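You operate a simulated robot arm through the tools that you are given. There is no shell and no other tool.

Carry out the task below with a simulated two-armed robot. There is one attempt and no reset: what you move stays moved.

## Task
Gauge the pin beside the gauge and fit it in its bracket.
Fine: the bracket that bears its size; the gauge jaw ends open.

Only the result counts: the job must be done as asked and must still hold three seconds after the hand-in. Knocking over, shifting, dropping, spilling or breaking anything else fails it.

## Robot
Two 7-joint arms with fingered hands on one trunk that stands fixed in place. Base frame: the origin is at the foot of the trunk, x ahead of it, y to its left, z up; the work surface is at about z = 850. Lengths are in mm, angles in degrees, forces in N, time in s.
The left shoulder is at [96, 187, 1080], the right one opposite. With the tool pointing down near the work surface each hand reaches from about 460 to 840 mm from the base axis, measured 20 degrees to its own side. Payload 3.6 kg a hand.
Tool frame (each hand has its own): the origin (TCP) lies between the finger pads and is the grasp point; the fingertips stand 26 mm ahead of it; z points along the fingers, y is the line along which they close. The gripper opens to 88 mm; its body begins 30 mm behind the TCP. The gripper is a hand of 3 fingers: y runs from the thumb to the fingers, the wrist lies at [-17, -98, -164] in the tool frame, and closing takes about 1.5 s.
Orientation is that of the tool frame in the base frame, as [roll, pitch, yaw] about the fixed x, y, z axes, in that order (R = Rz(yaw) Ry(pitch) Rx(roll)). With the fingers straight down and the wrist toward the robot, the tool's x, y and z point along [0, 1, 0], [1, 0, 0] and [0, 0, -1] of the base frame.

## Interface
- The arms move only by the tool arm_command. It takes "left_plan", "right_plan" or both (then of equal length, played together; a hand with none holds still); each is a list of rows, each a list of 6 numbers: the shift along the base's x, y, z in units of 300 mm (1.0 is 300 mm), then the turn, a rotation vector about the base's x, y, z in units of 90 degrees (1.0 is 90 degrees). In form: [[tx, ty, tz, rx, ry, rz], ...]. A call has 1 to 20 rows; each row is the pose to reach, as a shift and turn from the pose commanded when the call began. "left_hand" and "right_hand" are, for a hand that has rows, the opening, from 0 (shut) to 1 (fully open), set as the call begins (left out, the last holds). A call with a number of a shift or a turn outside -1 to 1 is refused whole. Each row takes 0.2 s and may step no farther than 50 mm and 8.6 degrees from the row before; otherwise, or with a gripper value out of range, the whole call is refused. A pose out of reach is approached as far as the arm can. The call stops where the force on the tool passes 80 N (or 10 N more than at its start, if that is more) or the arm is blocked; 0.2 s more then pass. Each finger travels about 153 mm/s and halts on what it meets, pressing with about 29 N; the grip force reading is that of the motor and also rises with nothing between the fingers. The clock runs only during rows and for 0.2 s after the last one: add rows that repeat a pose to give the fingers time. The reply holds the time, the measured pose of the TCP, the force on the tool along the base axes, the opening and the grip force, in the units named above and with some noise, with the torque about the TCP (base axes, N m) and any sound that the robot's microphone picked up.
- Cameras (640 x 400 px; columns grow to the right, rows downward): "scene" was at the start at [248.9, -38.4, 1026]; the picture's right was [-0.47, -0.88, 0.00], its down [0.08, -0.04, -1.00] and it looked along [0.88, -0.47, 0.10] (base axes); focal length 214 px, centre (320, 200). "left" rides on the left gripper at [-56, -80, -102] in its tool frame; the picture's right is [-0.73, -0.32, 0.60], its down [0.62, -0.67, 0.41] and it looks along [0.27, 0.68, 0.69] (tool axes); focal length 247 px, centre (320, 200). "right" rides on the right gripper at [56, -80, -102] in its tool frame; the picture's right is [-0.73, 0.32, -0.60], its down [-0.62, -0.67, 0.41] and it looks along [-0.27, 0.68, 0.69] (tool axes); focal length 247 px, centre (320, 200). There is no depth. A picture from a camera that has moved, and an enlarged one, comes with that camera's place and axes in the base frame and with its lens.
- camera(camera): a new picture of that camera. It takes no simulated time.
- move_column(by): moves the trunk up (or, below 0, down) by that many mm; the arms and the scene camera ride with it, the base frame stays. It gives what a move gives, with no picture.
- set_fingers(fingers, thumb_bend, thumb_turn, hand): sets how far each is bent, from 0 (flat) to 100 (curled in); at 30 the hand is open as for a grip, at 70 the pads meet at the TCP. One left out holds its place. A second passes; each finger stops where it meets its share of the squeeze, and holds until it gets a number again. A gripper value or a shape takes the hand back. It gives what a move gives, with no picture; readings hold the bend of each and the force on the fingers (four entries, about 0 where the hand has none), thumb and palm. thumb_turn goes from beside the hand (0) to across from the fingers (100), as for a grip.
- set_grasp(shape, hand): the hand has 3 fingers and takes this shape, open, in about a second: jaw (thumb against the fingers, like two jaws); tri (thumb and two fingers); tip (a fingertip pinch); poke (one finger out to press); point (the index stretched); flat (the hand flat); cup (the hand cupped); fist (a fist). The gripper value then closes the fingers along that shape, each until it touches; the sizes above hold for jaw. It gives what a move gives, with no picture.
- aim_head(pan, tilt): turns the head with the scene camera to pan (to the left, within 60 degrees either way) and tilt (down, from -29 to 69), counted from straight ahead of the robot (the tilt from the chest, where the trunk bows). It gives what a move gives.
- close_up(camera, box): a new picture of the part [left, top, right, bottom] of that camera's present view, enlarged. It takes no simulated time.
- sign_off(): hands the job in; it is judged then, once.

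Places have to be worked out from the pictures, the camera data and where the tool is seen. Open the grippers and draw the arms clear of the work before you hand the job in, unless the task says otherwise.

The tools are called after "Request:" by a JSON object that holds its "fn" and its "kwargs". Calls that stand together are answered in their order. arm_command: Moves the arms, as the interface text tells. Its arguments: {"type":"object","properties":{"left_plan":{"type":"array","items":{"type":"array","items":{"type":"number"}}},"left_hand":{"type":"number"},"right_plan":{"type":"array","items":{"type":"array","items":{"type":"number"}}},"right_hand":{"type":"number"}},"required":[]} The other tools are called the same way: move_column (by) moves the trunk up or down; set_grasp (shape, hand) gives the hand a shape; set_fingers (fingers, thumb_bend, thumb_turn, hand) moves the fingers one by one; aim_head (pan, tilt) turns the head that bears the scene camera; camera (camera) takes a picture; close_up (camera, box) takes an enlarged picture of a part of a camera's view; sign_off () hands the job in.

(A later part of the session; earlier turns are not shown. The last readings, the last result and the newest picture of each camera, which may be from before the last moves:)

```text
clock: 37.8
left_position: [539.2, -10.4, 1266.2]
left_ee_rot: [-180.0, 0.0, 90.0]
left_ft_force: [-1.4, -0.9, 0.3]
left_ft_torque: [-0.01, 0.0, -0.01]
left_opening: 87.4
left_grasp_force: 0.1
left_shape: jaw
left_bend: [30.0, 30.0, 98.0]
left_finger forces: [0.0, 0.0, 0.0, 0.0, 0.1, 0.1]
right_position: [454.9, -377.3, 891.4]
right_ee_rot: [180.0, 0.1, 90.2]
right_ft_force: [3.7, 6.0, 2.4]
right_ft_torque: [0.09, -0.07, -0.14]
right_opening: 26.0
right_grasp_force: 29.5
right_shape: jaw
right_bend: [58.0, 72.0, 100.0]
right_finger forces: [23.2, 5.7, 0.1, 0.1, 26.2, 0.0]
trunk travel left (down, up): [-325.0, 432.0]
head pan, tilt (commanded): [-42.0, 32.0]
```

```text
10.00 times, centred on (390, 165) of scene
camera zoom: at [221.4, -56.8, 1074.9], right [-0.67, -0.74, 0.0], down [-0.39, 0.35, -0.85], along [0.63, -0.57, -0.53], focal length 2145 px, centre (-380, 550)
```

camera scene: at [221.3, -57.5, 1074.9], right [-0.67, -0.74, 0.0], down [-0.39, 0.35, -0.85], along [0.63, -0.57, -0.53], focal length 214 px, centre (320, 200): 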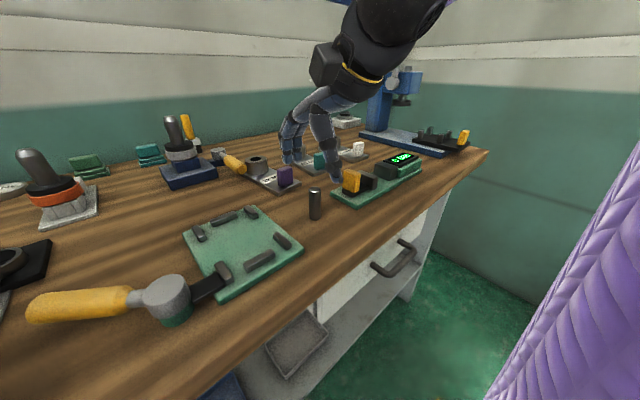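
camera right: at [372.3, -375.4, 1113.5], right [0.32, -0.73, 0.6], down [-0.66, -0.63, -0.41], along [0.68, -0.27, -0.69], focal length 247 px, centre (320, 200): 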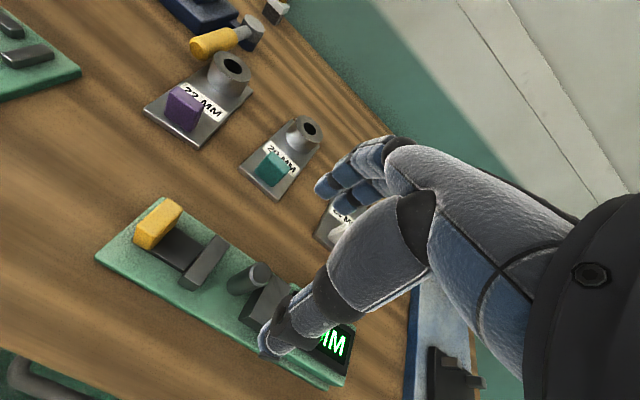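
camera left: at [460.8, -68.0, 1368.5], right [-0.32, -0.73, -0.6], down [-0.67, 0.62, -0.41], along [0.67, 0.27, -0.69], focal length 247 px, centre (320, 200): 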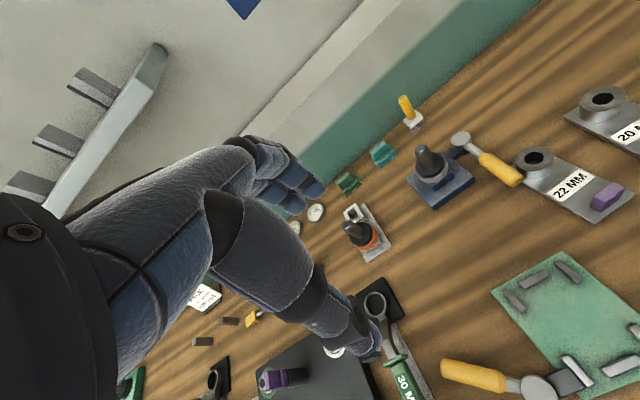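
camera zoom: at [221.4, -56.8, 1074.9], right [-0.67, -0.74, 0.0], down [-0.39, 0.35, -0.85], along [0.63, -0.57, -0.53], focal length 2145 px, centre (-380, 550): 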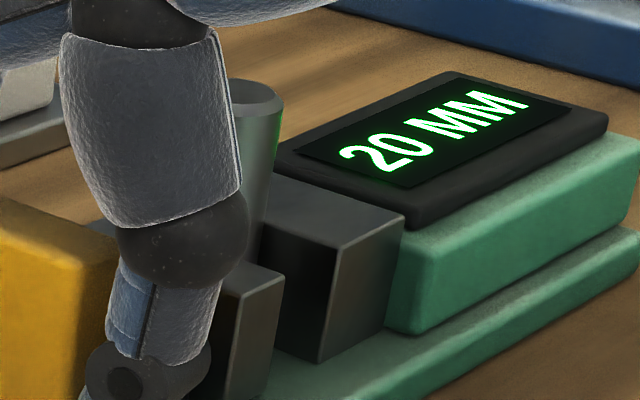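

The display reads 20 MM with ~6 N on the jaw. I hold for a second to let the reading settle and check again.

Request:
{"fn": "arm_command", "kwargs": {"right_plan": [[0, 0, 0, 0, 0, 0], [0, 0, 0, 0, 0, 0], [0, 0, 0, 0, 0, 0], [0, 0, 0, 0, 0, 0], [0, 0, 0, 0, 0, 0]]}}

Request:
{"fn": "close_up", "kwargs": {"camera": "right", "box": [300, 220, 480, 400]}}

Request:
{"fn": "close_up", "kwargs": {"camera": "scene", "box": [375, 145, 405, 185]}}

```text
clock: 39.0
left_position: [538.9, -10.4, 1266.5]
left_ee_rot: [-180.0, 0.1, 90.1]
left_ft_force: [-0.4, 0.5, 0.7]
left_ft_torque: [0.02, 0.01, 0.01]
left_opening: 87.6
left_grasp_force: 0.0
left_shape: jaw
left_bend: [30.0, 30.0, 98.0]
left_finger forces: [0.1, 0.1, 0.0, 0.1, 0.0, 0.0]
right_position: [454.3, -375.6, 891.6]
right_ee_rot: [180.0, 0.0, 90.1]
right_ft_force: [2.2, 7.6, 1.9]
right_ft_torque: [0.17, -0.01, -0.12]
right_opening: 26.0
right_grasp_force: 29.0
right_shape: jaw
right_bend: [58.0, 72.0, 100.0]
right_finger forces: [21.8, 5.6, 0.0, 0.0, 26.3, 0.1]
trunk travel left (down, up): [-325.0, 432.0]
head pan, tilt (commanded): [-42.0, 32.0]
```

```text
2.22 times, centred on (390, 310) of right
camera zoom: at [375.0, -319.1, 993.6], right [0.32, -0.73, 0.6], down [-0.66, -0.63, -0.41], along [0.68, -0.27, -0.69], focal length 549 px, centre (164, -44)
```

zoom: 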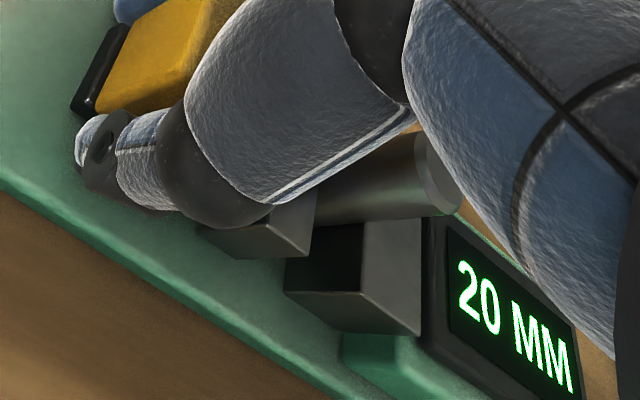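

```text
10.00 times, centred on (390, 165) of scene
camera zoom: at [221.3, -56.8, 1075.0], right [-0.67, -0.74, 0.0], down [-0.39, 0.35, -0.85], along [0.63, -0.57, -0.53], focal length 2145 px, centre (-380, 550)
```

zoom: 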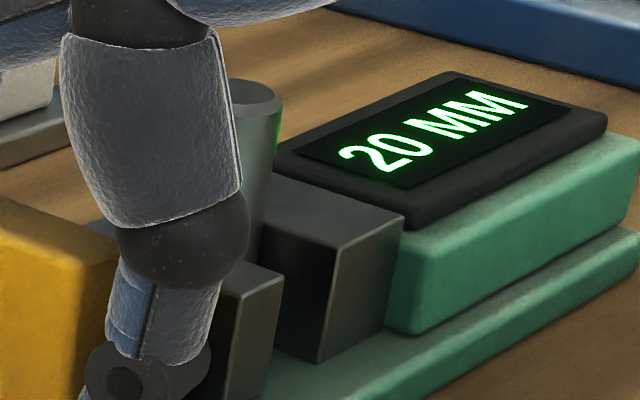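

The gauge firmly reads 20 MM, so the 20 MM bracket is the target. I pull the jaw back open 29 mm.

Request:
{"fn": "arm_command", "kwargs": {"right_plan": [[0, 0.005, 0, 0, 0, 0], [0, 0.015, 0, 0, 0, 0], [0, 0.03, 0, 0, 0, 0], [0, 0.045, 0, 0, 0, 0], [0, 0.06, 0, 0, 0, 0], [0, 0.075, 0, 0, 0, 0], [0, 0.09, 0, 0, 0, 0], [0, 0.1, 0, 0, 0, 0]]}}

Request:
{"fn": "close_up", "kwargs": {"camera": "scene", "box": [340, 120, 420, 205]}}

```text
clock: 40.8
left_position: [539.7, -12.5, 1266.7]
left_ee_rot: [180.0, 0.0, 90.1]
left_ft_force: [0.0, -0.3, 0.2]
left_ft_torque: [-0.01, 0.01, 0.01]
left_opening: 87.6
left_grasp_force: 0.0
left_shape: jaw
left_bend: [30.0, 30.0, 98.0]
left_finger forces: [0.1, 0.0, 0.0, 0.0, 0.1, 0.1]
right_position: [455.0, -347.4, 891.2]
right_ee_rot: [-180.0, 0.2, 90.1]
right_ft_force: [1.4, -2.5, 1.8]
right_ft_torque: [-0.05, -0.06, -0.09]
right_opening: 25.7
right_grasp_force: 29.3
right_shape: jaw
right_bend: [58.0, 72.0, 100.0]
right_finger forces: [19.1, 10.9, 0.0, 0.0, 27.0, 0.0]
trunk travel left (down, up): [-325.0, 432.0]
head pan, tilt (commanded): [-42.0, 32.0]
```

```text
4.71 times, centred on (380, 162) of scene
camera zoom: at [221.2, -57.7, 1075.0], right [-0.67, -0.74, 0.0], down [-0.39, 0.35, -0.85], along [0.63, -0.57, -0.53], focal length 1009 px, centre (38, 376)
```

zoom: 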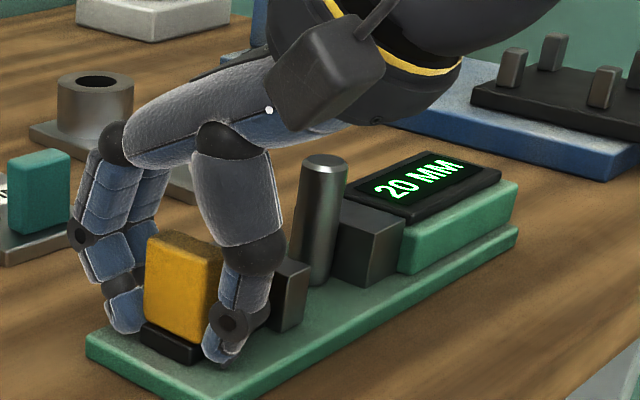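

The reading holds at 20 MM and the jaw is open ~48 mm. I release the handle and rise.

Request:
{"fn": "arm_command", "kwargs": {"right_plan": [[0, 0, 0, 0, 0, 0], [0, 0, 0, 0, 0, 0], [0, 0, 0, 0, 0, 0], [0, 0, 0.06, 0, 0, 0], [0, 0, 0.16, 0, 0, 0], [0, 0, 0.3, 0, 0, 0], [0, 0, 0.45, 0, 0, 0]], "right_hand": 1.0}}

Request:
{"fn": "close_up", "kwargs": {"camera": "scene", "box": [340, 130, 420, 205]}}

Request:
{"fn": "close_up", "kwargs": {"camera": "right", "box": [180, 200, 400, 400]}}

```text
clock: 42.4
left_position: [538.6, -11.3, 1266.5]
left_ee_rot: [-179.9, 0.0, 90.1]
left_ft_force: [0.6, -0.4, 0.7]
left_ft_torque: [0.01, 0.0, 0.04]
left_opening: 87.6
left_grasp_force: 0.1
left_shape: jaw
left_bend: [30.0, 30.0, 98.0]
left_finger forces: [0.0, 0.0, 0.0, 0.0, 0.0, 0.1]
right_position: [452.1, -346.4, 1028.8]
right_ee_rot: [-179.9, 0.0, 90.2]
right_ft_force: [1.1, 0.7, -0.6]
right_ft_torque: [0.03, -0.01, -0.01]
right_opening: 87.8
right_grasp_force: 0.0
right_shape: jaw
right_bend: [30.0, 30.0, 98.0]
right_finger forces: [0.0, 0.0, 0.0, 0.1, 0.0, 0.1]
trunk travel left (down, up): [-325.0, 432.0]
head pan, tilt (commanded): [-42.0, 32.0]
```

```text
5.33 times, centred on (380, 168) of scene
camera zoom: at [220.8, -57.2, 1075.1], right [-0.67, -0.74, 0.0], down [-0.39, 0.35, -0.85], along [0.63, -0.57, -0.53], focal length 1144 px, centre (0, 373)
```

zoom: 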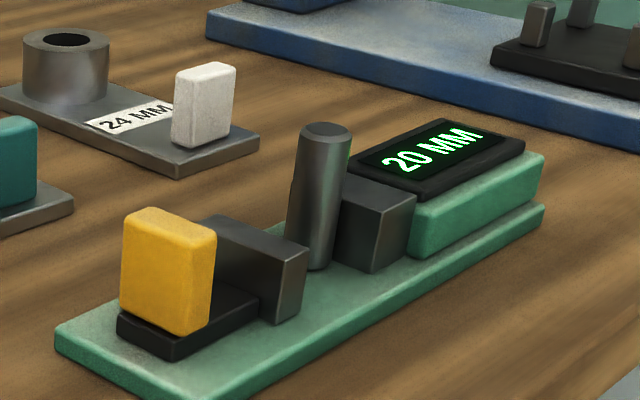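

```text
2.00 times, centred on (290, 300) of right
camera zoom: at [372.9, -290.1, 1131.1], right [0.32, -0.73, 0.6], down [-0.66, -0.63, -0.41], along [0.68, -0.27, -0.69], focal length 494 px, centre (380, 0)
```

zoom: 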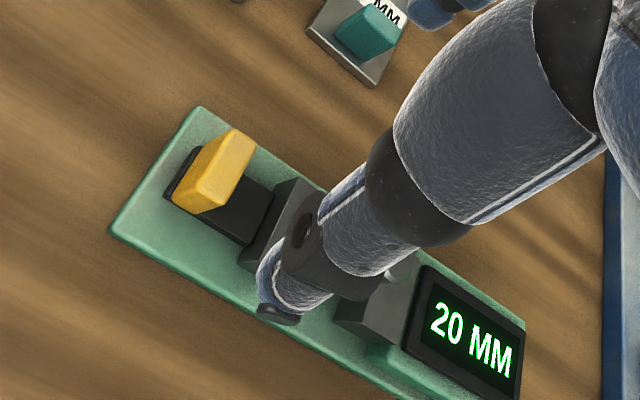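

The pin stands against the fixed jaw at about [453, −442.5], top ≈917. I move above it and descend to TCP z≈946 for a look.

Request:
{"fn": "arm_command", "kwargs": {"right_plan": [[-0.002, -0.14, 0, 0, 0, 0], [-0.004, -0.28, 0, 0, 0, 0], [-0.004, -0.32, -0.08, 0, 0, 0], [-0.004, -0.32, -0.18, 0, 0, 0], [-0.004, -0.32, -0.266, 0, 0, 0], [-0.004, -0.32, -0.266, 0, 0, 0]]}}

Request:
{"fn": "close_up", "kwargs": {"camera": "scene", "box": [340, 110, 420, 200]}}

Request:
{"fn": "close_up", "kwargs": {"camera": "right", "box": [200, 170, 380, 340]}}

```text
clock: 43.8
left_position: [539.3, -11.8, 1266.1]
left_ee_rot: [-180.0, -0.1, 90.0]
left_ft_force: [0.1, -0.3, 0.7]
left_ft_torque: [0.0, -0.01, 0.03]
left_opening: 87.4
left_grasp_force: 0.0
left_shape: jaw
left_bend: [30.0, 30.0, 98.0]
left_finger forces: [0.1, 0.1, 0.0, 0.1, 0.0, 0.0]
right_position: [452.8, -441.4, 947.9]
right_ee_rot: [-180.0, -0.1, 90.1]
right_ft_force: [-0.6, -0.4, 0.0]
right_ft_torque: [-0.03, -0.02, -0.01]
right_opening: 88.1
right_grasp_force: 0.1
right_shape: jaw
right_bend: [30.0, 30.0, 98.0]
right_finger forces: [0.1, 0.0, 0.0, 0.0, 0.0, 0.0]
trunk travel left (down, up): [-325.0, 432.0]
head pan, tilt (commanded): [-42.0, 32.0]
```

```text
4.44 times, centred on (380, 155) of scene
camera zoom: at [221.2, -57.5, 1075.0], right [-0.67, -0.74, 0.0], down [-0.39, 0.35, -0.85], along [0.63, -0.57, -0.53], focal length 953 px, centre (53, 400)
```

zoom: 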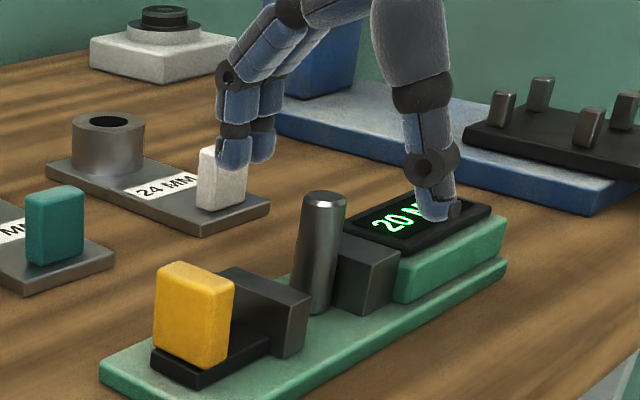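

```text
2.35 times, centred on (290, 255) of right
camera zoom: at [372.7, -385.5, 1049.3], right [0.32, -0.73, 0.6], down [-0.66, -0.62, -0.41], along [0.68, -0.27, -0.69], focal length 581 px, centre (391, 71)
```

zoom: 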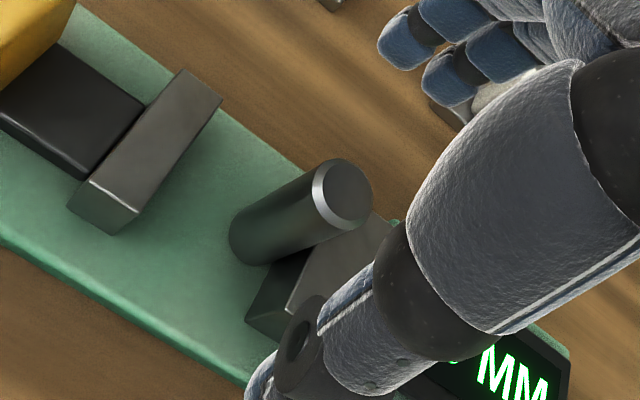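

The pin top projects exactly where the TCP axis should be. I descend 30 mm to TCP z≈916, keeping the fingertips above the jaw tops.

Request:
{"fn": "arm_command", "kwargs": {"right_plan": [[0, 0, -0.04, 0, 0, 0], [0, 0, -0.08, 0, 0, 0], [0, 0, -0.1, 0, 0, 0], [0, 0, -0.1, 0, 0, 0]]}}

Request:
{"fn": "arm_command", "kwargs": {"right_plan": [[0, 0, 0, 0, 0, 0], [0, 0, 0, 0, 0, 0], [0, 0, 0, 0, 0, 0], [0, 0, 0, 0, 0, 0]], "right_hand": 0.28}}

Request:
{"fn": "close_up", "kwargs": {"camera": "scene", "box": [350, 120, 410, 190]}}

Request:
{"fn": "close_up", "kwargs": {"camera": "right", "box": [240, 180, 380, 320]}}

```text
clock: 44.8
left_position: [539.2, -10.7, 1267.1]
left_ee_rot: [180.0, -0.1, 90.1]
left_ft_force: [-1.0, -0.5, -0.2]
left_ft_torque: [0.01, 0.02, 0.02]
left_opening: 87.9
left_grasp_force: 0.0
left_shape: jaw
left_bend: [30.0, 30.0, 98.0]
left_finger forces: [0.0, 0.1, 0.0, 0.1, 0.1, 0.0]
right_position: [453.1, -441.3, 918.1]
right_ee_rot: [-180.0, 0.1, 90.1]
right_ft_force: [-0.1, -0.4, 0.1]
right_ft_torque: [0.0, 0.02, -0.01]
right_opening: 87.8
right_grasp_force: 0.0
right_shape: jaw
right_bend: [30.0, 30.0, 98.0]
right_finger forces: [0.0, 0.0, 0.0, 0.0, 0.0, 0.0]
trunk travel left (down, up): [-325.0, 432.0]
head pan, tilt (commanded): [-42.0, 32.0]
```

```text
clock: 45.8
left_position: [539.5, -11.2, 1266.0]
left_ee_rot: [-180.0, -0.1, 90.1]
left_ft_force: [0.3, -0.4, 0.1]
left_ft_torque: [0.02, -0.02, -0.01]
left_opening: 87.8
left_grasp_force: 0.0
left_shape: jaw
left_bend: [30.0, 30.0, 98.0]
left_finger forces: [0.1, 0.0, 0.1, 0.0, 0.0, 0.0]
right_position: [452.3, -440.7, 917.0]
right_ee_rot: [179.9, -0.1, 90.1]
right_ft_force: [0.2, 0.6, -0.1]
right_ft_torque: [0.01, 0.01, 0.01]
right_opening: 24.9
right_grasp_force: 0.0
right_shape: jaw
right_bend: [53.0, 73.0, 100.0]
right_finger forces: [0.0, 0.0, 0.0, 0.1, 0.1, 0.0]
trunk travel left (down, up): [-325.0, 432.0]
head pan, tilt (commanded): [-42.0, 32.0]
```

```text
5.71 times, centred on (380, 155) of scene
camera zoom: at [221.2, -57.6, 1074.9], right [-0.67, -0.74, 0.0], down [-0.39, 0.35, -0.85], along [0.63, -0.57, -0.53], focal length 1226 px, centre (-23, 457)
```

zoom: 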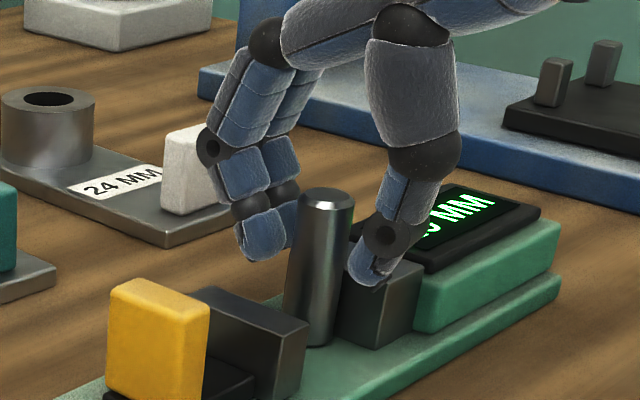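

```text
2.86 times, centred on (310, 250) of right
camera zoom: at [373.4, -384.8, 1019.5], right [0.32, -0.73, 0.6], down [-0.66, -0.62, -0.41], along [0.68, -0.27, -0.69], focal length 706 px, centre (349, 57)
```

zoom: 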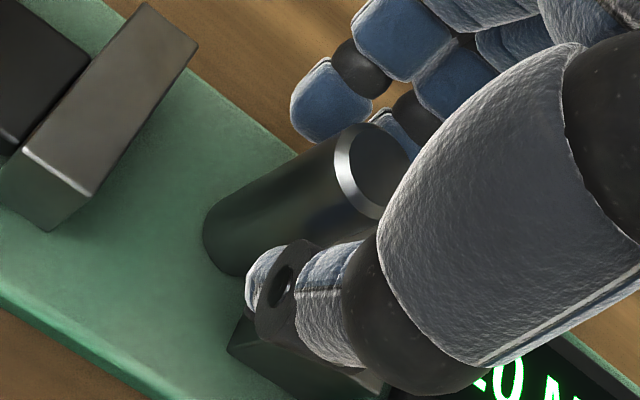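

Alignment looks the same as in the first grasp, with tips above the jaw. I close the grip on the pin.

Request:
{"fn": "arm_command", "kwargs": {"right_plan": [[0, 0, 0, 0, 0, 0], [0, 0, 0, 0, 0, 0], [0, 0, 0, 0, 0, 0], [0, 0, 0, 0, 0, 0], [0, 0, 0, 0, 0, 0]], "right_hand": 0.0}}

Request:
{"fn": "close_up", "kwargs": {"camera": "scene", "box": [350, 120, 410, 190]}}

Request:
{"fn": "close_up", "kwargs": {"camera": "right", "box": [240, 180, 380, 320]}}

```text
clock: 47.0
left_position: [538.3, -10.9, 1266.4]
left_ee_rot: [180.0, 0.0, 90.1]
left_ft_force: [-0.5, 0.5, -0.3]
left_ft_torque: [0.0, -0.01, 0.01]
left_opening: 87.7
left_grasp_force: 0.1
left_shape: jaw
left_bend: [30.0, 30.0, 98.0]
left_finger forces: [0.0, 0.0, 0.1, 0.1, 0.0, 0.0]
right_position: [453.0, -441.2, 917.2]
right_ee_rot: [179.9, 0.0, 90.1]
right_ft_force: [-1.2, 4.3, 0.2]
right_ft_torque: [0.09, 0.06, 0.0]
right_opening: 11.9
right_grasp_force: 28.8
right_shape: jaw
right_bend: [62.0, 74.0, 100.0]
right_finger forces: [19.7, 7.4, 0.1, 0.0, 26.0, 0.0]
trunk travel left (down, up): [-325.0, 432.0]
head pan, tilt (commanded): [-42.0, 32.0]
```

```text
5.71 times, centred on (380, 155) of scene
camera zoom: at [221.1, -57.2, 1075.0], right [-0.67, -0.74, 0.0], down [-0.39, 0.35, -0.85], along [0.63, -0.57, -0.53], focal length 1226 px, centre (-23, 457)
```

zoom: 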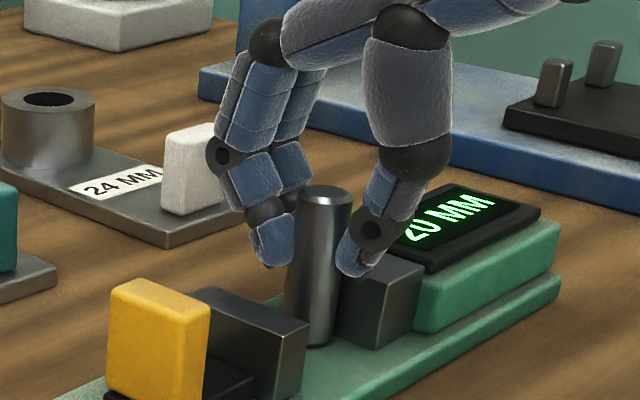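

```text
2.86 times, centred on (310, 250) of right
camera zoom: at [373.3, -384.3, 1019.6], right [0.32, -0.73, 0.6], down [-0.66, -0.62, -0.41], along [0.68, -0.27, -0.69], focal length 706 px, centre (349, 57)
```

zoom: 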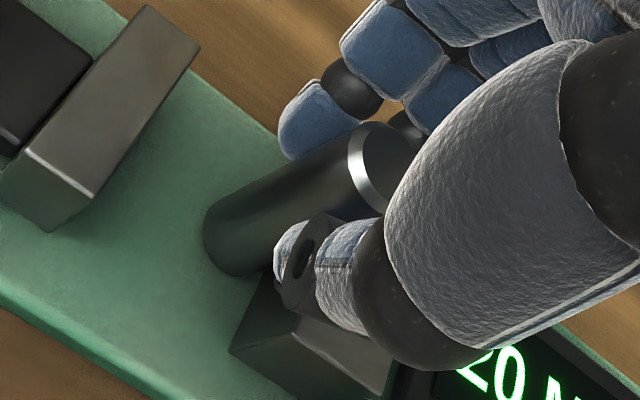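

The grip is lopsided (19.7/7.4 N, +4.3 N sideways), tilting the pin slightly. I open a little, shift +2.5 mm in y, and grip again.

Request:
{"fn": "arm_command", "kwargs": {"right_plan": [[0, 0, 0, 0, 0, 0], [0, 0, 0, 0, 0, 0], [0, 0.004, 0, 0, 0, 0], [0, 0.0083, 0, 0, 0, 0], [0, 0.0083, 0, 0, 0, 0]], "right_hand": 0.28}}

Request:
{"fn": "close_up", "kwargs": {"camera": "scene", "box": [350, 120, 410, 190]}}

Request:
{"fn": "close_up", "kwargs": {"camera": "right", "box": [240, 180, 380, 320]}}

```text
clock: 48.2
left_position: [539.4, -11.7, 1267.0]
left_ee_rot: [-180.0, 0.0, 90.1]
left_ft_force: [0.2, 0.0, -0.2]
left_ft_torque: [0.02, -0.01, 0.0]
left_opening: 87.9
left_grasp_force: 0.1
left_shape: jaw
left_bend: [30.0, 30.0, 98.0]
left_finger forces: [0.0, 0.1, 0.0, 0.0, 0.0, 0.1]
right_position: [453.3, -439.3, 917.8]
right_ee_rot: [-180.0, 0.0, 90.0]
right_ft_force: [0.8, 0.5, 0.2]
right_ft_torque: [0.02, 0.01, 0.01]
right_opening: 24.6
right_grasp_force: 0.0
right_shape: jaw
right_bend: [53.0, 73.0, 100.0]
right_finger forces: [0.0, 0.0, 0.0, 0.0, 0.1, 0.0]
trunk travel left (down, up): [-325.0, 432.0]
head pan, tilt (commanded): [-42.0, 32.0]
```

```text
5.71 times, centred on (380, 155) of scene
camera zoom: at [221.2, -57.6, 1074.9], right [-0.67, -0.74, 0.0], down [-0.39, 0.35, -0.85], along [0.63, -0.57, -0.53], focal length 1226 px, centre (-23, 457)
```

zoom: 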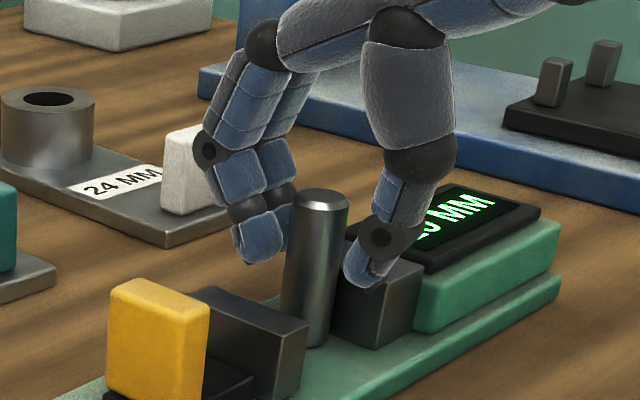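

```text
2.86 times, centred on (310, 250) of right
camera zoom: at [373.5, -382.7, 1019.0], right [0.32, -0.73, 0.6], down [-0.66, -0.62, -0.41], along [0.68, -0.27, -0.69], focal length 706 px, centre (349, 57)
```

zoom: 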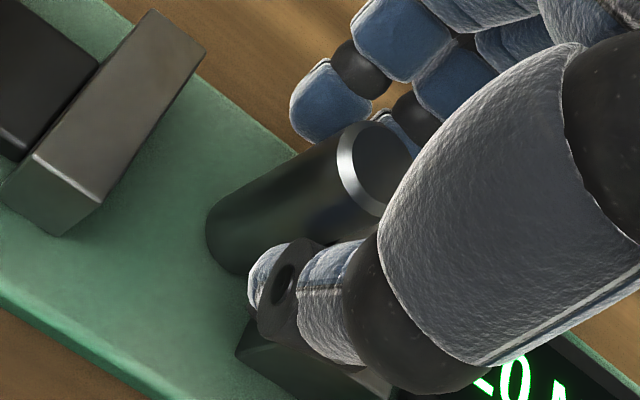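

The pin looks centred between the fingers now. I close again and check the force balance.

Request:
{"fn": "arm_command", "kwargs": {"right_plan": [[0, 0, 0, 0, 0, 0], [0, 0, 0, 0, 0, 0], [0, 0, 0, 0, 0, 0], [0, 0, 0, 0, 0, 0], [0, 0, 0, 0, 0, 0]], "right_hand": 0.0}}

Request:
{"fn": "close_up", "kwargs": {"camera": "scene", "box": [350, 120, 410, 190]}}

Request:
{"fn": "close_up", "kwargs": {"camera": "right", "box": [240, 180, 380, 320]}}

```text
clock: 49.4
left_position: [538.1, -11.2, 1266.9]
left_ee_rot: [180.0, 0.0, 90.0]
left_ft_force: [-0.6, 0.6, 0.7]
left_ft_torque: [-0.01, -0.05, -0.01]
left_opening: 87.6
left_grasp_force: 0.0
left_shape: jaw
left_bend: [30.0, 30.0, 98.0]
left_finger forces: [0.0, 0.1, 0.1, 0.0, 0.0, 0.0]
right_position: [452.4, -439.7, 915.7]
right_ee_rot: [179.9, 0.1, 90.2]
right_ft_force: [1.7, 0.6, 5.5]
right_ft_torque: [-0.08, -0.14, 0.02]
right_opening: 10.4
right_grasp_force: 29.2
right_shape: jaw
right_bend: [64.0, 74.0, 100.0]
right_finger forces: [16.9, 17.5, 0.1, 0.0, 26.7, 0.0]
trunk travel left (down, up): [-325.0, 432.0]
head pan, tilt (commanded): [-42.0, 32.0]
```

```text
5.71 times, centred on (380, 155) of scene
camera zoom: at [221.1, -57.3, 1075.0], right [-0.67, -0.74, 0.0], down [-0.39, 0.35, -0.85], along [0.63, -0.57, -0.53], focal length 1226 px, centre (-23, 457)
```

zoom: 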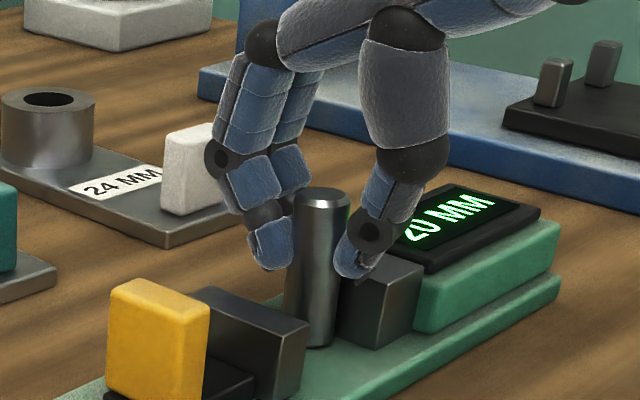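

```text
2.86 times, centred on (310, 250) of right
camera zoom: at [373.4, -382.5, 1019.3], right [0.32, -0.73, 0.6], down [-0.66, -0.63, -0.41], along [0.68, -0.27, -0.69], focal length 706 px, centre (349, 57)
```

zoom: 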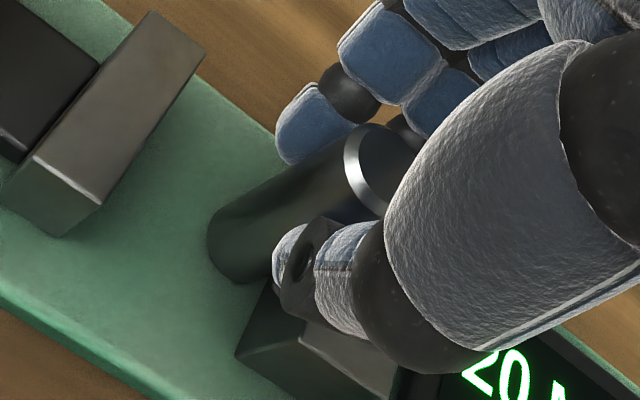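

Balanced now: 16.9/17.5 N against 26.7 N. I lift straight up about 75 mm and inspect the pin.

Request:
{"fn": "arm_command", "kwargs": {"right_plan": [[0, 0, 0.02, 0, 0, 0], [0, 0, 0.06, 0, 0, 0], [0, 0, 0.14, 0, 0, 0], [0, 0, 0.25, 0, 0, 0], [0, 0, 0.25, 0, 0, 0]]}}

Request:
{"fn": "close_up", "kwargs": {"camera": "scene", "box": [340, 90, 420, 190]}}

Request:
{"fn": "close_up", "kwargs": {"camera": "right", "box": [240, 180, 380, 320]}}

```text
clock: 50.6
left_position: [539.2, -11.6, 1266.0]
left_ee_rot: [-180.0, 0.1, 90.1]
left_ft_force: [-0.1, -0.4, 0.1]
left_ft_torque: [0.0, 0.0, -0.02]
left_opening: 87.8
left_grasp_force: 0.0
left_shape: jaw
left_bend: [30.0, 30.0, 98.0]
left_finger forces: [0.0, 0.1, 0.0, 0.0, 0.0, 0.0]
right_position: [453.8, -439.7, 991.5]
right_ee_rot: [-179.9, 0.0, 90.2]
right_ft_force: [0.0, 0.6, -1.2]
right_ft_torque: [0.01, 0.0, 0.0]
right_opening: 10.5
right_grasp_force: 29.1
right_shape: jaw
right_bend: [64.0, 74.0, 100.0]
right_finger forces: [16.9, 12.0, 0.0, 0.1, 26.6, 0.0]
trunk travel left (down, up): [-325.0, 432.0]
head pan, tilt (commanded): [-42.0, 32.0]
```

```text
4.00 times, centred on (380, 140) of scene
camera zoom: at [221.4, -57.7, 1074.9], right [-0.67, -0.74, 0.0], down [-0.39, 0.35, -0.85], along [0.63, -0.57, -0.53], focal length 858 px, centre (80, 440)
```

zoom: 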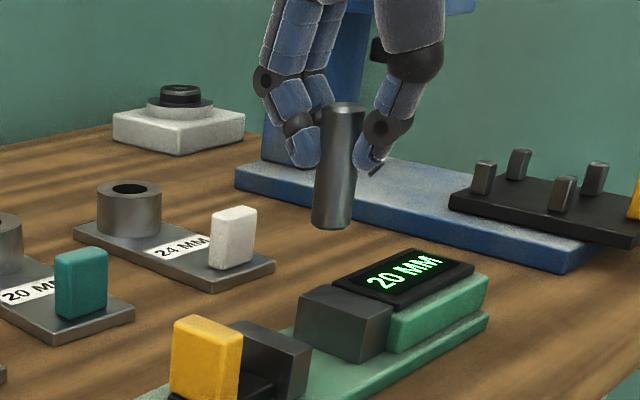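

```text
2.86 times, centred on (310, 250) of right
camera zoom: at [374.8, -383.4, 1092.9], right [0.32, -0.73, 0.6], down [-0.66, -0.62, -0.41], along [0.68, -0.27, -0.69], focal length 706 px, centre (349, 57)
```

zoom: 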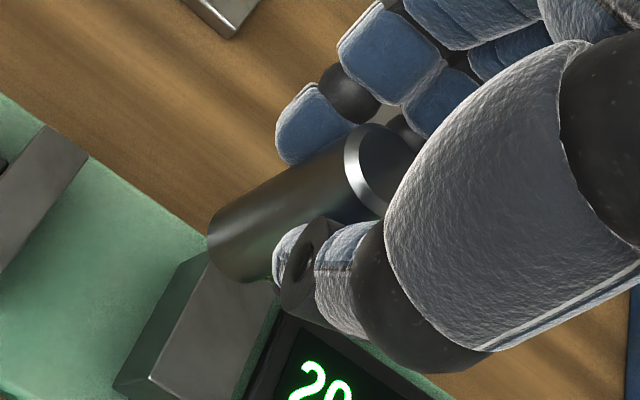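

The pin is lifted and the slide stays open. I zoom closely to measure any tilt of the pin in the hand.

Request:
{"fn": "close_up", "kwargs": {"camera": "right", "box": [265, 215, 345, 285]}}

Request:
{"fn": "close_up", "kwargs": {"camera": "scene", "box": [365, 110, 405, 155]}}

```text
5.71 times, centred on (305, 250) of right
camera zoom: at [374.8, -383.4, 1092.9], right [0.32, -0.73, 0.6], down [-0.66, -0.62, -0.41], along [0.68, -0.27, -0.69], focal length 1411 px, centre (406, -86)
```

zoom: 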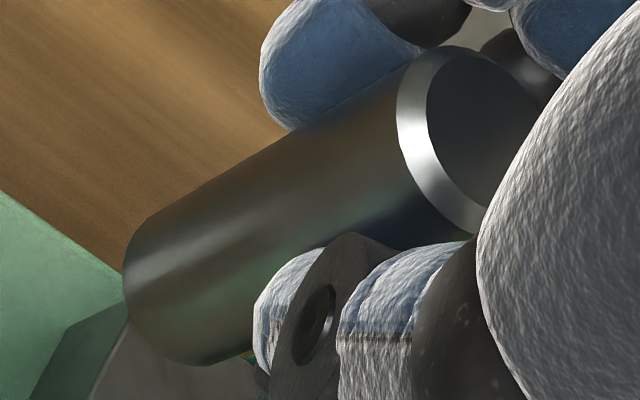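

```text
8.89 times, centred on (385, 132) of scene
camera zoom: at [221.4, -57.7, 1074.9], right [-0.67, -0.74, 0.0], down [-0.39, 0.35, -0.85], along [0.63, -0.57, -0.53], focal length 1906 px, centre (-258, 800)
```

zoom: 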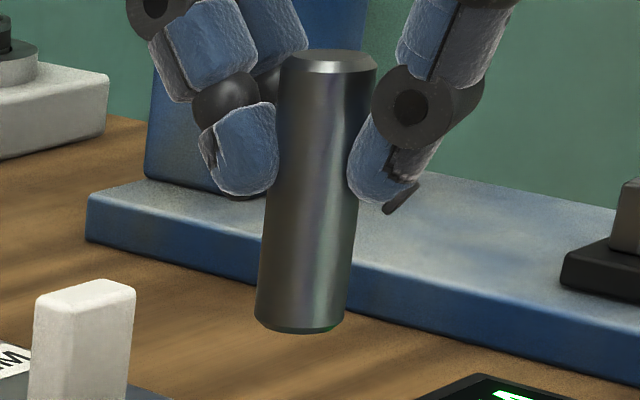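

Both views agree the pin leans about 2.8° (its bottom toward −y). I correct it with a small rotation about x and carry the pin toward the 20 MM bracket at ~[693, −397], keeping height.

Request:
{"fn": "arm_command", "kwargs": {"right_plan": [[0.05, 0.01, 0.03, 0.01, 0, 0], [0.18, 0.03, 0.03, 0.02, 0, 0], [0.32, 0.06, 0.03, 0.031, 0, 0], [0.46, 0.09, 0.03, 0.031, 0, 0], [0.6, 0.115, 0.03, 0.031, 0, 0], [0.72, 0.135, 0.03, 0.031, 0, 0], [0.79, 0.142, 0.03, 0.031, 0, 0], [0.8, 0.142, 0.03, 0.031, 0, 0], [0.8, 0.142, 0.03, 0.031, 0, 0]]}}

Request:
{"fn": "aim_head", "kwargs": {"pan": -34, "tilt": 22}}

Request:
{"fn": "camera", "kwargs": {"camera": "scene"}}

Request:
{"fn": "camera", "kwargs": {"camera": "right"}}

```text
clock: 52.6
left_position: [539.7, -11.0, 1266.7]
left_ee_rot: [-180.0, 0.1, 90.1]
left_ft_force: [-0.2, -0.4, 0.3]
left_ft_torque: [-0.03, -0.06, 0.0]
left_opening: 87.8
left_grasp_force: 0.0
left_shape: jaw
left_bend: [30.0, 30.0, 98.0]
left_finger forces: [0.1, 0.1, 0.0, 0.1, 0.1, 0.1]
right_position: [693.3, -398.0, 1000.3]
right_ee_rot: [-180.0, -2.7, 90.2]
right_ft_force: [0.7, 0.4, -0.9]
right_ft_torque: [-0.04, 0.01, 0.01]
right_opening: 10.2
right_grasp_force: 28.7
right_shape: jaw
right_bend: [65.0, 74.0, 100.0]
right_finger forces: [15.5, 13.6, 0.0, 0.1, 26.3, 0.0]
trunk travel left (down, up): [-325.0, 432.0]
head pan, tilt (commanded): [-42.0, 32.0]
```

```text
clock: 53.3
left_position: [538.2, -10.8, 1266.9]
left_ee_rot: [180.0, 0.0, 90.1]
left_ft_force: [0.1, 0.1, 0.1]
left_ft_torque: [-0.01, -0.01, 0.01]
left_opening: 87.8
left_grasp_force: 0.1
left_shape: jaw
left_bend: [30.0, 30.0, 98.0]
left_finger forces: [0.1, 0.0, 0.0, 0.0, 0.1, 0.1]
right_position: [692.7, -398.9, 1000.1]
right_ee_rot: [179.9, -2.9, 90.1]
right_ft_force: [-0.4, -0.6, -0.6]
right_ft_torque: [0.01, 0.02, 0.0]
right_opening: 10.6
right_grasp_force: 29.2
right_shape: jaw
right_bend: [65.0, 74.0, 100.0]
right_finger forces: [15.6, 13.6, 0.1, 0.0, 26.2, 0.1]
trunk travel left (down, up): [-325.0, 432.0]
head pan, tilt (commanded): [-34.0, 22.0]
```

```text
taken
camera scene: at [231.7, -49.6, 1090.8], right [-0.56, -0.83, 0.0], down [-0.31, 0.21, -0.93], along [0.77, -0.52, -0.38], focal length 214 px, centre (320, 200)
```

scene: 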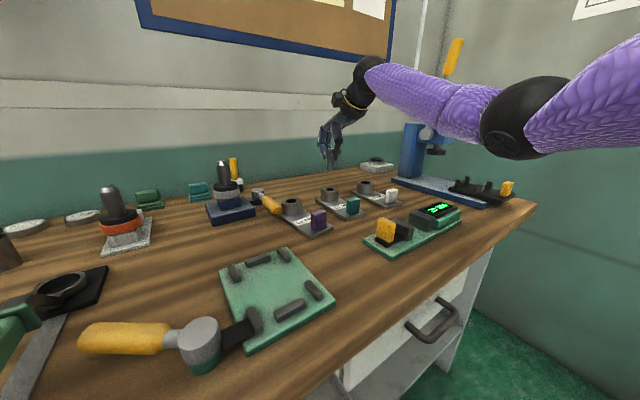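

```text
taken
camera right: at [613.8, -347.6, 1104.8], right [0.32, -0.76, 0.56], down [-0.66, -0.6, -0.44], along [0.68, -0.23, -0.7], focal length 247 px, centre (320, 200)
```

right: 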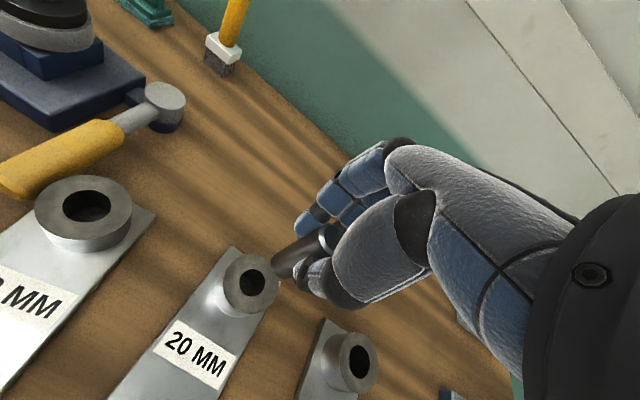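

The pin hovers near the 20 MM bracket. I zoom on the boss and pin from both cameras to measure the offset.

Request:
{"fn": "close_up", "kwargs": {"camera": "right", "box": [210, 205, 350, 325]}}

Request:
{"fn": "close_up", "kwargs": {"camera": "scene", "box": [300, 125, 380, 225]}}

```text
3.33 times, centred on (280, 265) of right
camera zoom: at [613.8, -347.6, 1104.8], right [0.32, -0.76, 0.56], down [-0.66, -0.6, -0.44], along [0.68, -0.23, -0.7], focal length 823 px, centre (453, -17)
```

zoom: 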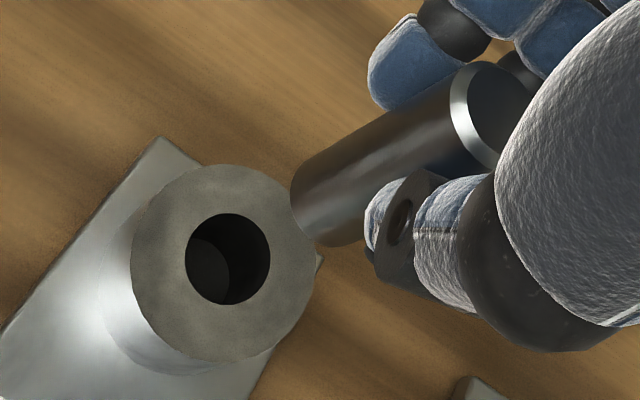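

```text
4.00 times, centred on (340, 175) of scene
camera zoom: at [231.7, -49.6, 1090.8], right [-0.56, -0.83, 0.0], down [-0.31, 0.21, -0.93], along [0.77, -0.52, -0.38], focal length 858 px, centre (240, 300)
```

zoom: 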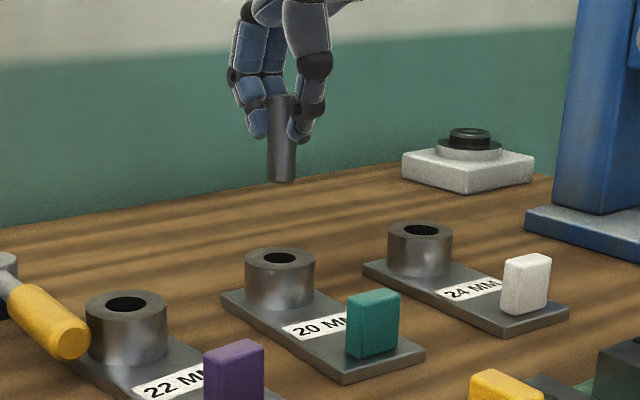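

Pin axis ≈[694, −397] and hole ≈[694.9, −397.5]: within about 1 mm, with ~1.2° lean left. I trim that and descend 52 mm to just above the boss.

Request:
{"fn": "arm_command", "kwargs": {"right_plan": [[0.0033, -0.0023, -0.05, 0.013, 0, 0], [0.0033, -0.0023, -0.1, 0.013, 0, 0], [0.0033, -0.0023, -0.15, 0.013, 0, 0], [0.0033, -0.0023, -0.173, 0.013, 0, 0], [0.0033, -0.0023, -0.173, 0.013, 0, 0]]}}

Request:
{"fn": "close_up", "kwargs": {"camera": "right", "box": [240, 205, 350, 305]}}

Request:
{"fn": "close_up", "kwargs": {"camera": "scene", "box": [310, 140, 370, 215]}}

```text
clock: 54.5
left_position: [539.9, -9.9, 1267.9]
left_ee_rot: [179.9, 0.0, 90.1]
left_ft_force: [0.8, -0.1, -0.1]
left_ft_torque: [-0.01, 0.05, 0.0]
left_opening: 87.6
left_grasp_force: 0.1
left_shape: jaw
left_bend: [30.0, 30.0, 98.0]
left_finger forces: [0.1, 0.0, 0.1, 0.0, 0.0, 0.1]
right_position: [693.5, -398.0, 947.3]
right_ee_rot: [-180.0, -4.0, 90.2]
right_ft_force: [1.1, 0.1, 0.0]
right_ft_torque: [-0.02, 0.0, -0.04]
right_opening: 10.3
right_grasp_force: 29.2
right_shape: jaw
right_bend: [65.0, 74.0, 100.0]
right_finger forces: [15.6, 13.7, 0.0, 0.0, 26.2, 0.0]
trunk travel left (down, up): [-325.0, 432.0]
head pan, tilt (commanded): [-34.0, 22.0]
```

```text
4.00 times, centred on (295, 255) of right
camera zoom: at [614.3, -348.7, 1054.2], right [0.32, -0.77, 0.55], down [-0.66, -0.59, -0.45], along [0.68, -0.22, -0.7], focal length 988 px, centre (420, -20)
```

zoom: 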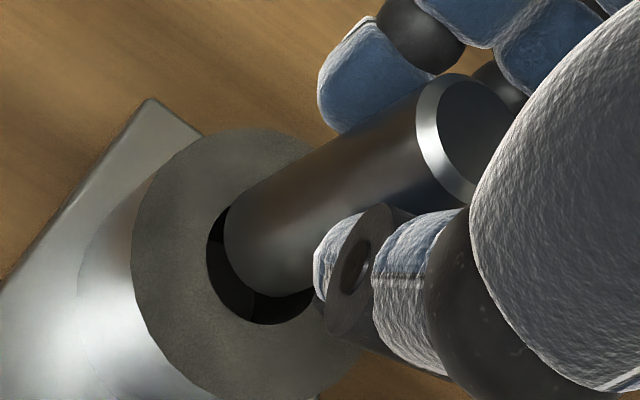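

```text
5.33 times, centred on (340, 178) of scene
camera zoom: at [231.7, -49.6, 1090.9], right [-0.56, -0.83, 0.0], down [-0.31, 0.21, -0.93], along [0.77, -0.52, -0.37], focal length 1144 px, centre (213, 320)
```

zoom: 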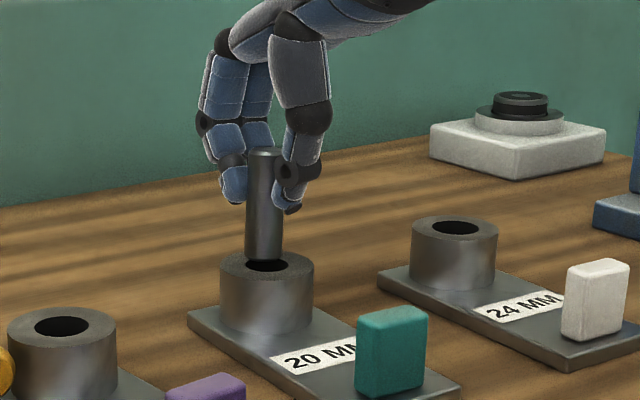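

The pin is right over the hole, slightly toward +y by my estimate. I zoom more for a finer offset before inserting.

Request:
{"fn": "close_up", "kwargs": {"camera": "scene", "box": [325, 165, 355, 205]}}

Request:
{"fn": "close_up", "kwargs": {"camera": "right", "box": [260, 235, 320, 295]}}

```text
10.00 times, centred on (340, 185) of scene
camera zoom: at [231.7, -49.6, 1090.9], right [-0.56, -0.83, 0.0], down [-0.31, 0.21, -0.93], along [0.77, -0.52, -0.37], focal length 2145 px, centre (120, 350)
```

zoom: 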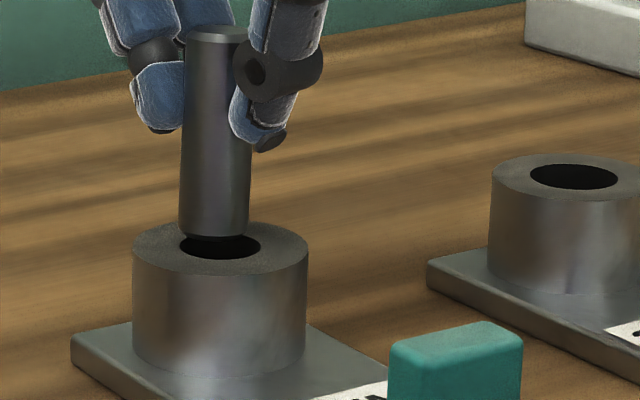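

```text
6.67 times, centred on (290, 265) of right
camera zoom: at [614.3, -348.7, 1054.2], right [0.32, -0.77, 0.55], down [-0.66, -0.59, -0.45], along [0.68, -0.22, -0.7], focal length 1646 px, centre (520, -233)
```

zoom: 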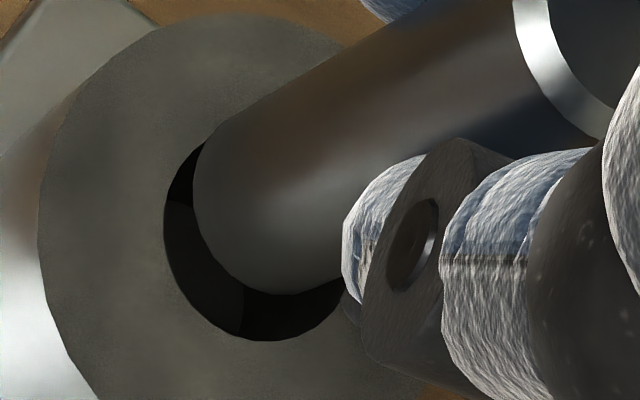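

Both views agree the pin sits ≈2 mm toward +y of the hole centre (hole mouth ≈23.7 mm). I shift −2.1 mm in y and recheck.

Request:
{"fn": "arm_command", "kwargs": {"right_plan": [[0, -0.0035, 0, 0, 0, 0], [0, -0.007, 0, 0, 0, 0], [0, -0.007, 0, 0, 0, 0]]}}

Request:
{"fn": "close_up", "kwargs": {"camera": "scene", "box": [325, 165, 355, 205]}}

Request:
{"fn": "close_up", "kwargs": {"camera": "right", "box": [260, 235, 320, 295]}}

```text
clock: 55.3
left_position: [539.4, -11.4, 1266.9]
left_ee_rot: [179.9, -0.1, 90.1]
left_ft_force: [0.6, -0.3, -0.4]
left_ft_torque: [-0.01, 0.0, 0.01]
left_opening: 87.9
left_grasp_force: 0.1
left_shape: jaw
left_bend: [30.0, 30.0, 98.0]
left_finger forces: [0.0, 0.0, 0.1, 0.1, 0.0, 0.0]
right_position: [693.4, -399.9, 947.9]
right_ee_rot: [180.0, -3.8, 90.1]
right_ft_force: [0.0, 0.6, -1.1]
right_ft_torque: [-0.01, 0.01, -0.03]
right_opening: 10.1
right_grasp_force: 29.4
right_shape: jaw
right_bend: [65.0, 74.0, 100.0]
right_finger forces: [15.6, 13.7, 0.0, 0.1, 26.2, 0.0]
trunk travel left (down, up): [-325.0, 432.0]
head pan, tilt (commanded): [-34.0, 22.0]
```

```text
10.00 times, centred on (340, 185) of scene
camera zoom: at [231.7, -49.5, 1090.9], right [-0.56, -0.83, 0.0], down [-0.31, 0.21, -0.93], along [0.77, -0.52, -0.37], focal length 2145 px, centre (120, 350)
```

zoom: 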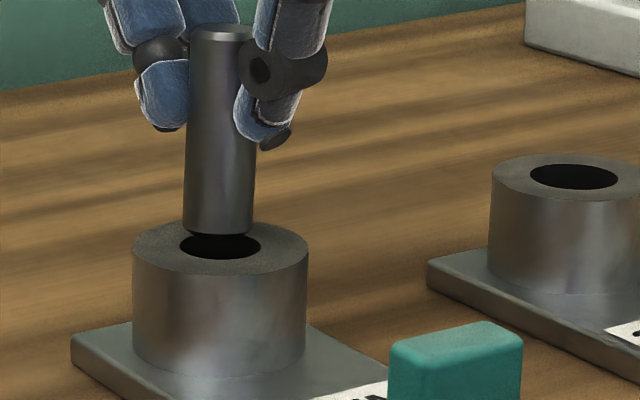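

```text
6.67 times, centred on (290, 265) of right
camera zoom: at [614.4, -350.5, 1054.3], right [0.32, -0.77, 0.55], down [-0.66, -0.59, -0.45], along [0.68, -0.22, -0.7], focal length 1646 px, centre (520, -233)
```

zoom: 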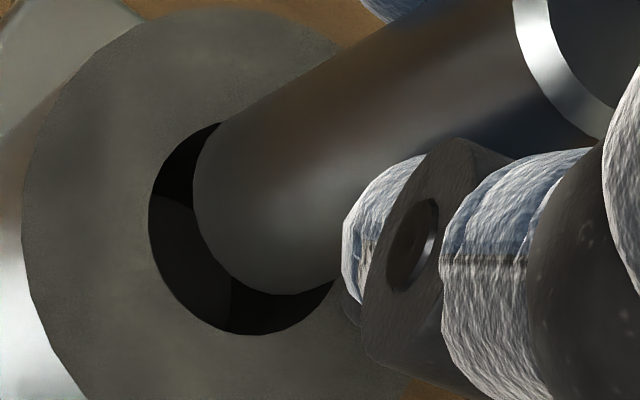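

Now centred in the scene view and within ~1 mm in the wrist view. I lower 8 mm in 1.6 mm steps and read the force.

Request:
{"fn": "arm_command", "kwargs": {"right_plan": [[0, 0, -0.0055, 0, 0, 0], [0, 0, -0.011, 0, 0, 0], [0, 0, -0.0165, 0, 0, 0], [0, 0, -0.022, 0, 0, 0], [0, 0, -0.0267, 0, 0, 0]]}}

Request:
{"fn": "close_up", "kwargs": {"camera": "scene", "box": [325, 165, 355, 205]}}

Request:
{"fn": "close_up", "kwargs": {"camera": "right", "box": [260, 235, 320, 295]}}

```text
clock: 56.5
left_position: [539.3, -12.0, 1267.0]
left_ee_rot: [179.9, 0.0, 90.1]
left_ft_force: [0.8, -0.4, -0.5]
left_ft_torque: [0.01, -0.01, -0.01]
left_opening: 87.4
left_grasp_force: 0.1
left_shape: jaw
left_bend: [30.0, 30.0, 98.0]
left_finger forces: [0.0, 0.0, 0.0, 0.1, 0.0, 0.0]
right_position: [692.7, -400.4, 940.4]
right_ee_rot: [-179.9, -3.9, 90.0]
right_ft_force: [0.3, -0.2, -1.2]
right_ft_torque: [0.01, 0.02, -0.01]
right_opening: 10.4
right_grasp_force: 29.2
right_shape: jaw
right_bend: [65.0, 74.0, 100.0]
right_finger forces: [15.7, 13.7, 0.0, 0.0, 26.1, 0.1]
trunk travel left (down, up): [-325.0, 432.0]
head pan, tilt (commanded): [-34.0, 22.0]
```

```text
10.00 times, centred on (340, 185) of scene
camera zoom: at [231.8, -49.5, 1090.9], right [-0.56, -0.83, 0.0], down [-0.31, 0.21, -0.93], along [0.77, -0.52, -0.37], focal length 2145 px, centre (120, 350)
```

zoom: 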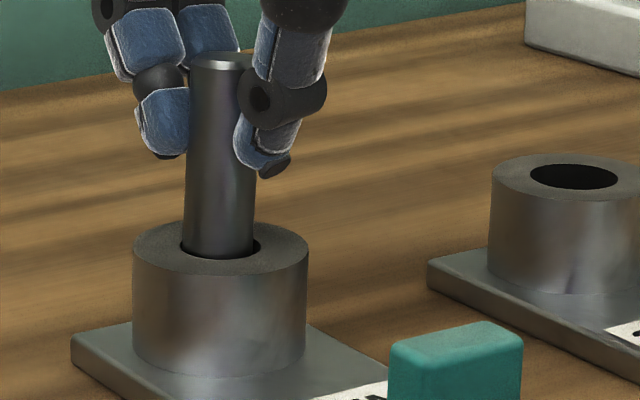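

```text
6.67 times, centred on (290, 265) of right
camera zoom: at [614.2, -350.4, 1046.4], right [0.32, -0.77, 0.55], down [-0.66, -0.6, -0.45], along [0.68, -0.22, -0.7], focal length 1646 px, centre (520, -233)
```

zoom: 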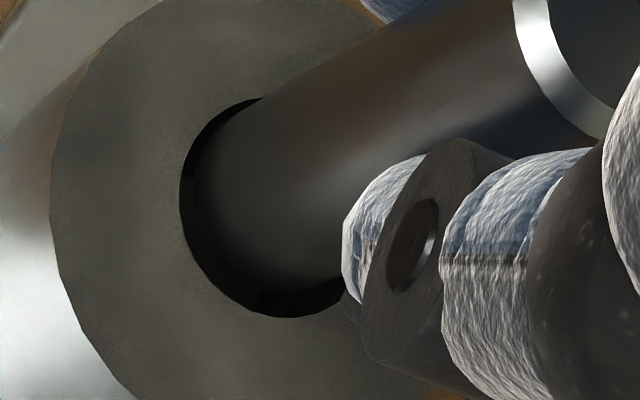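

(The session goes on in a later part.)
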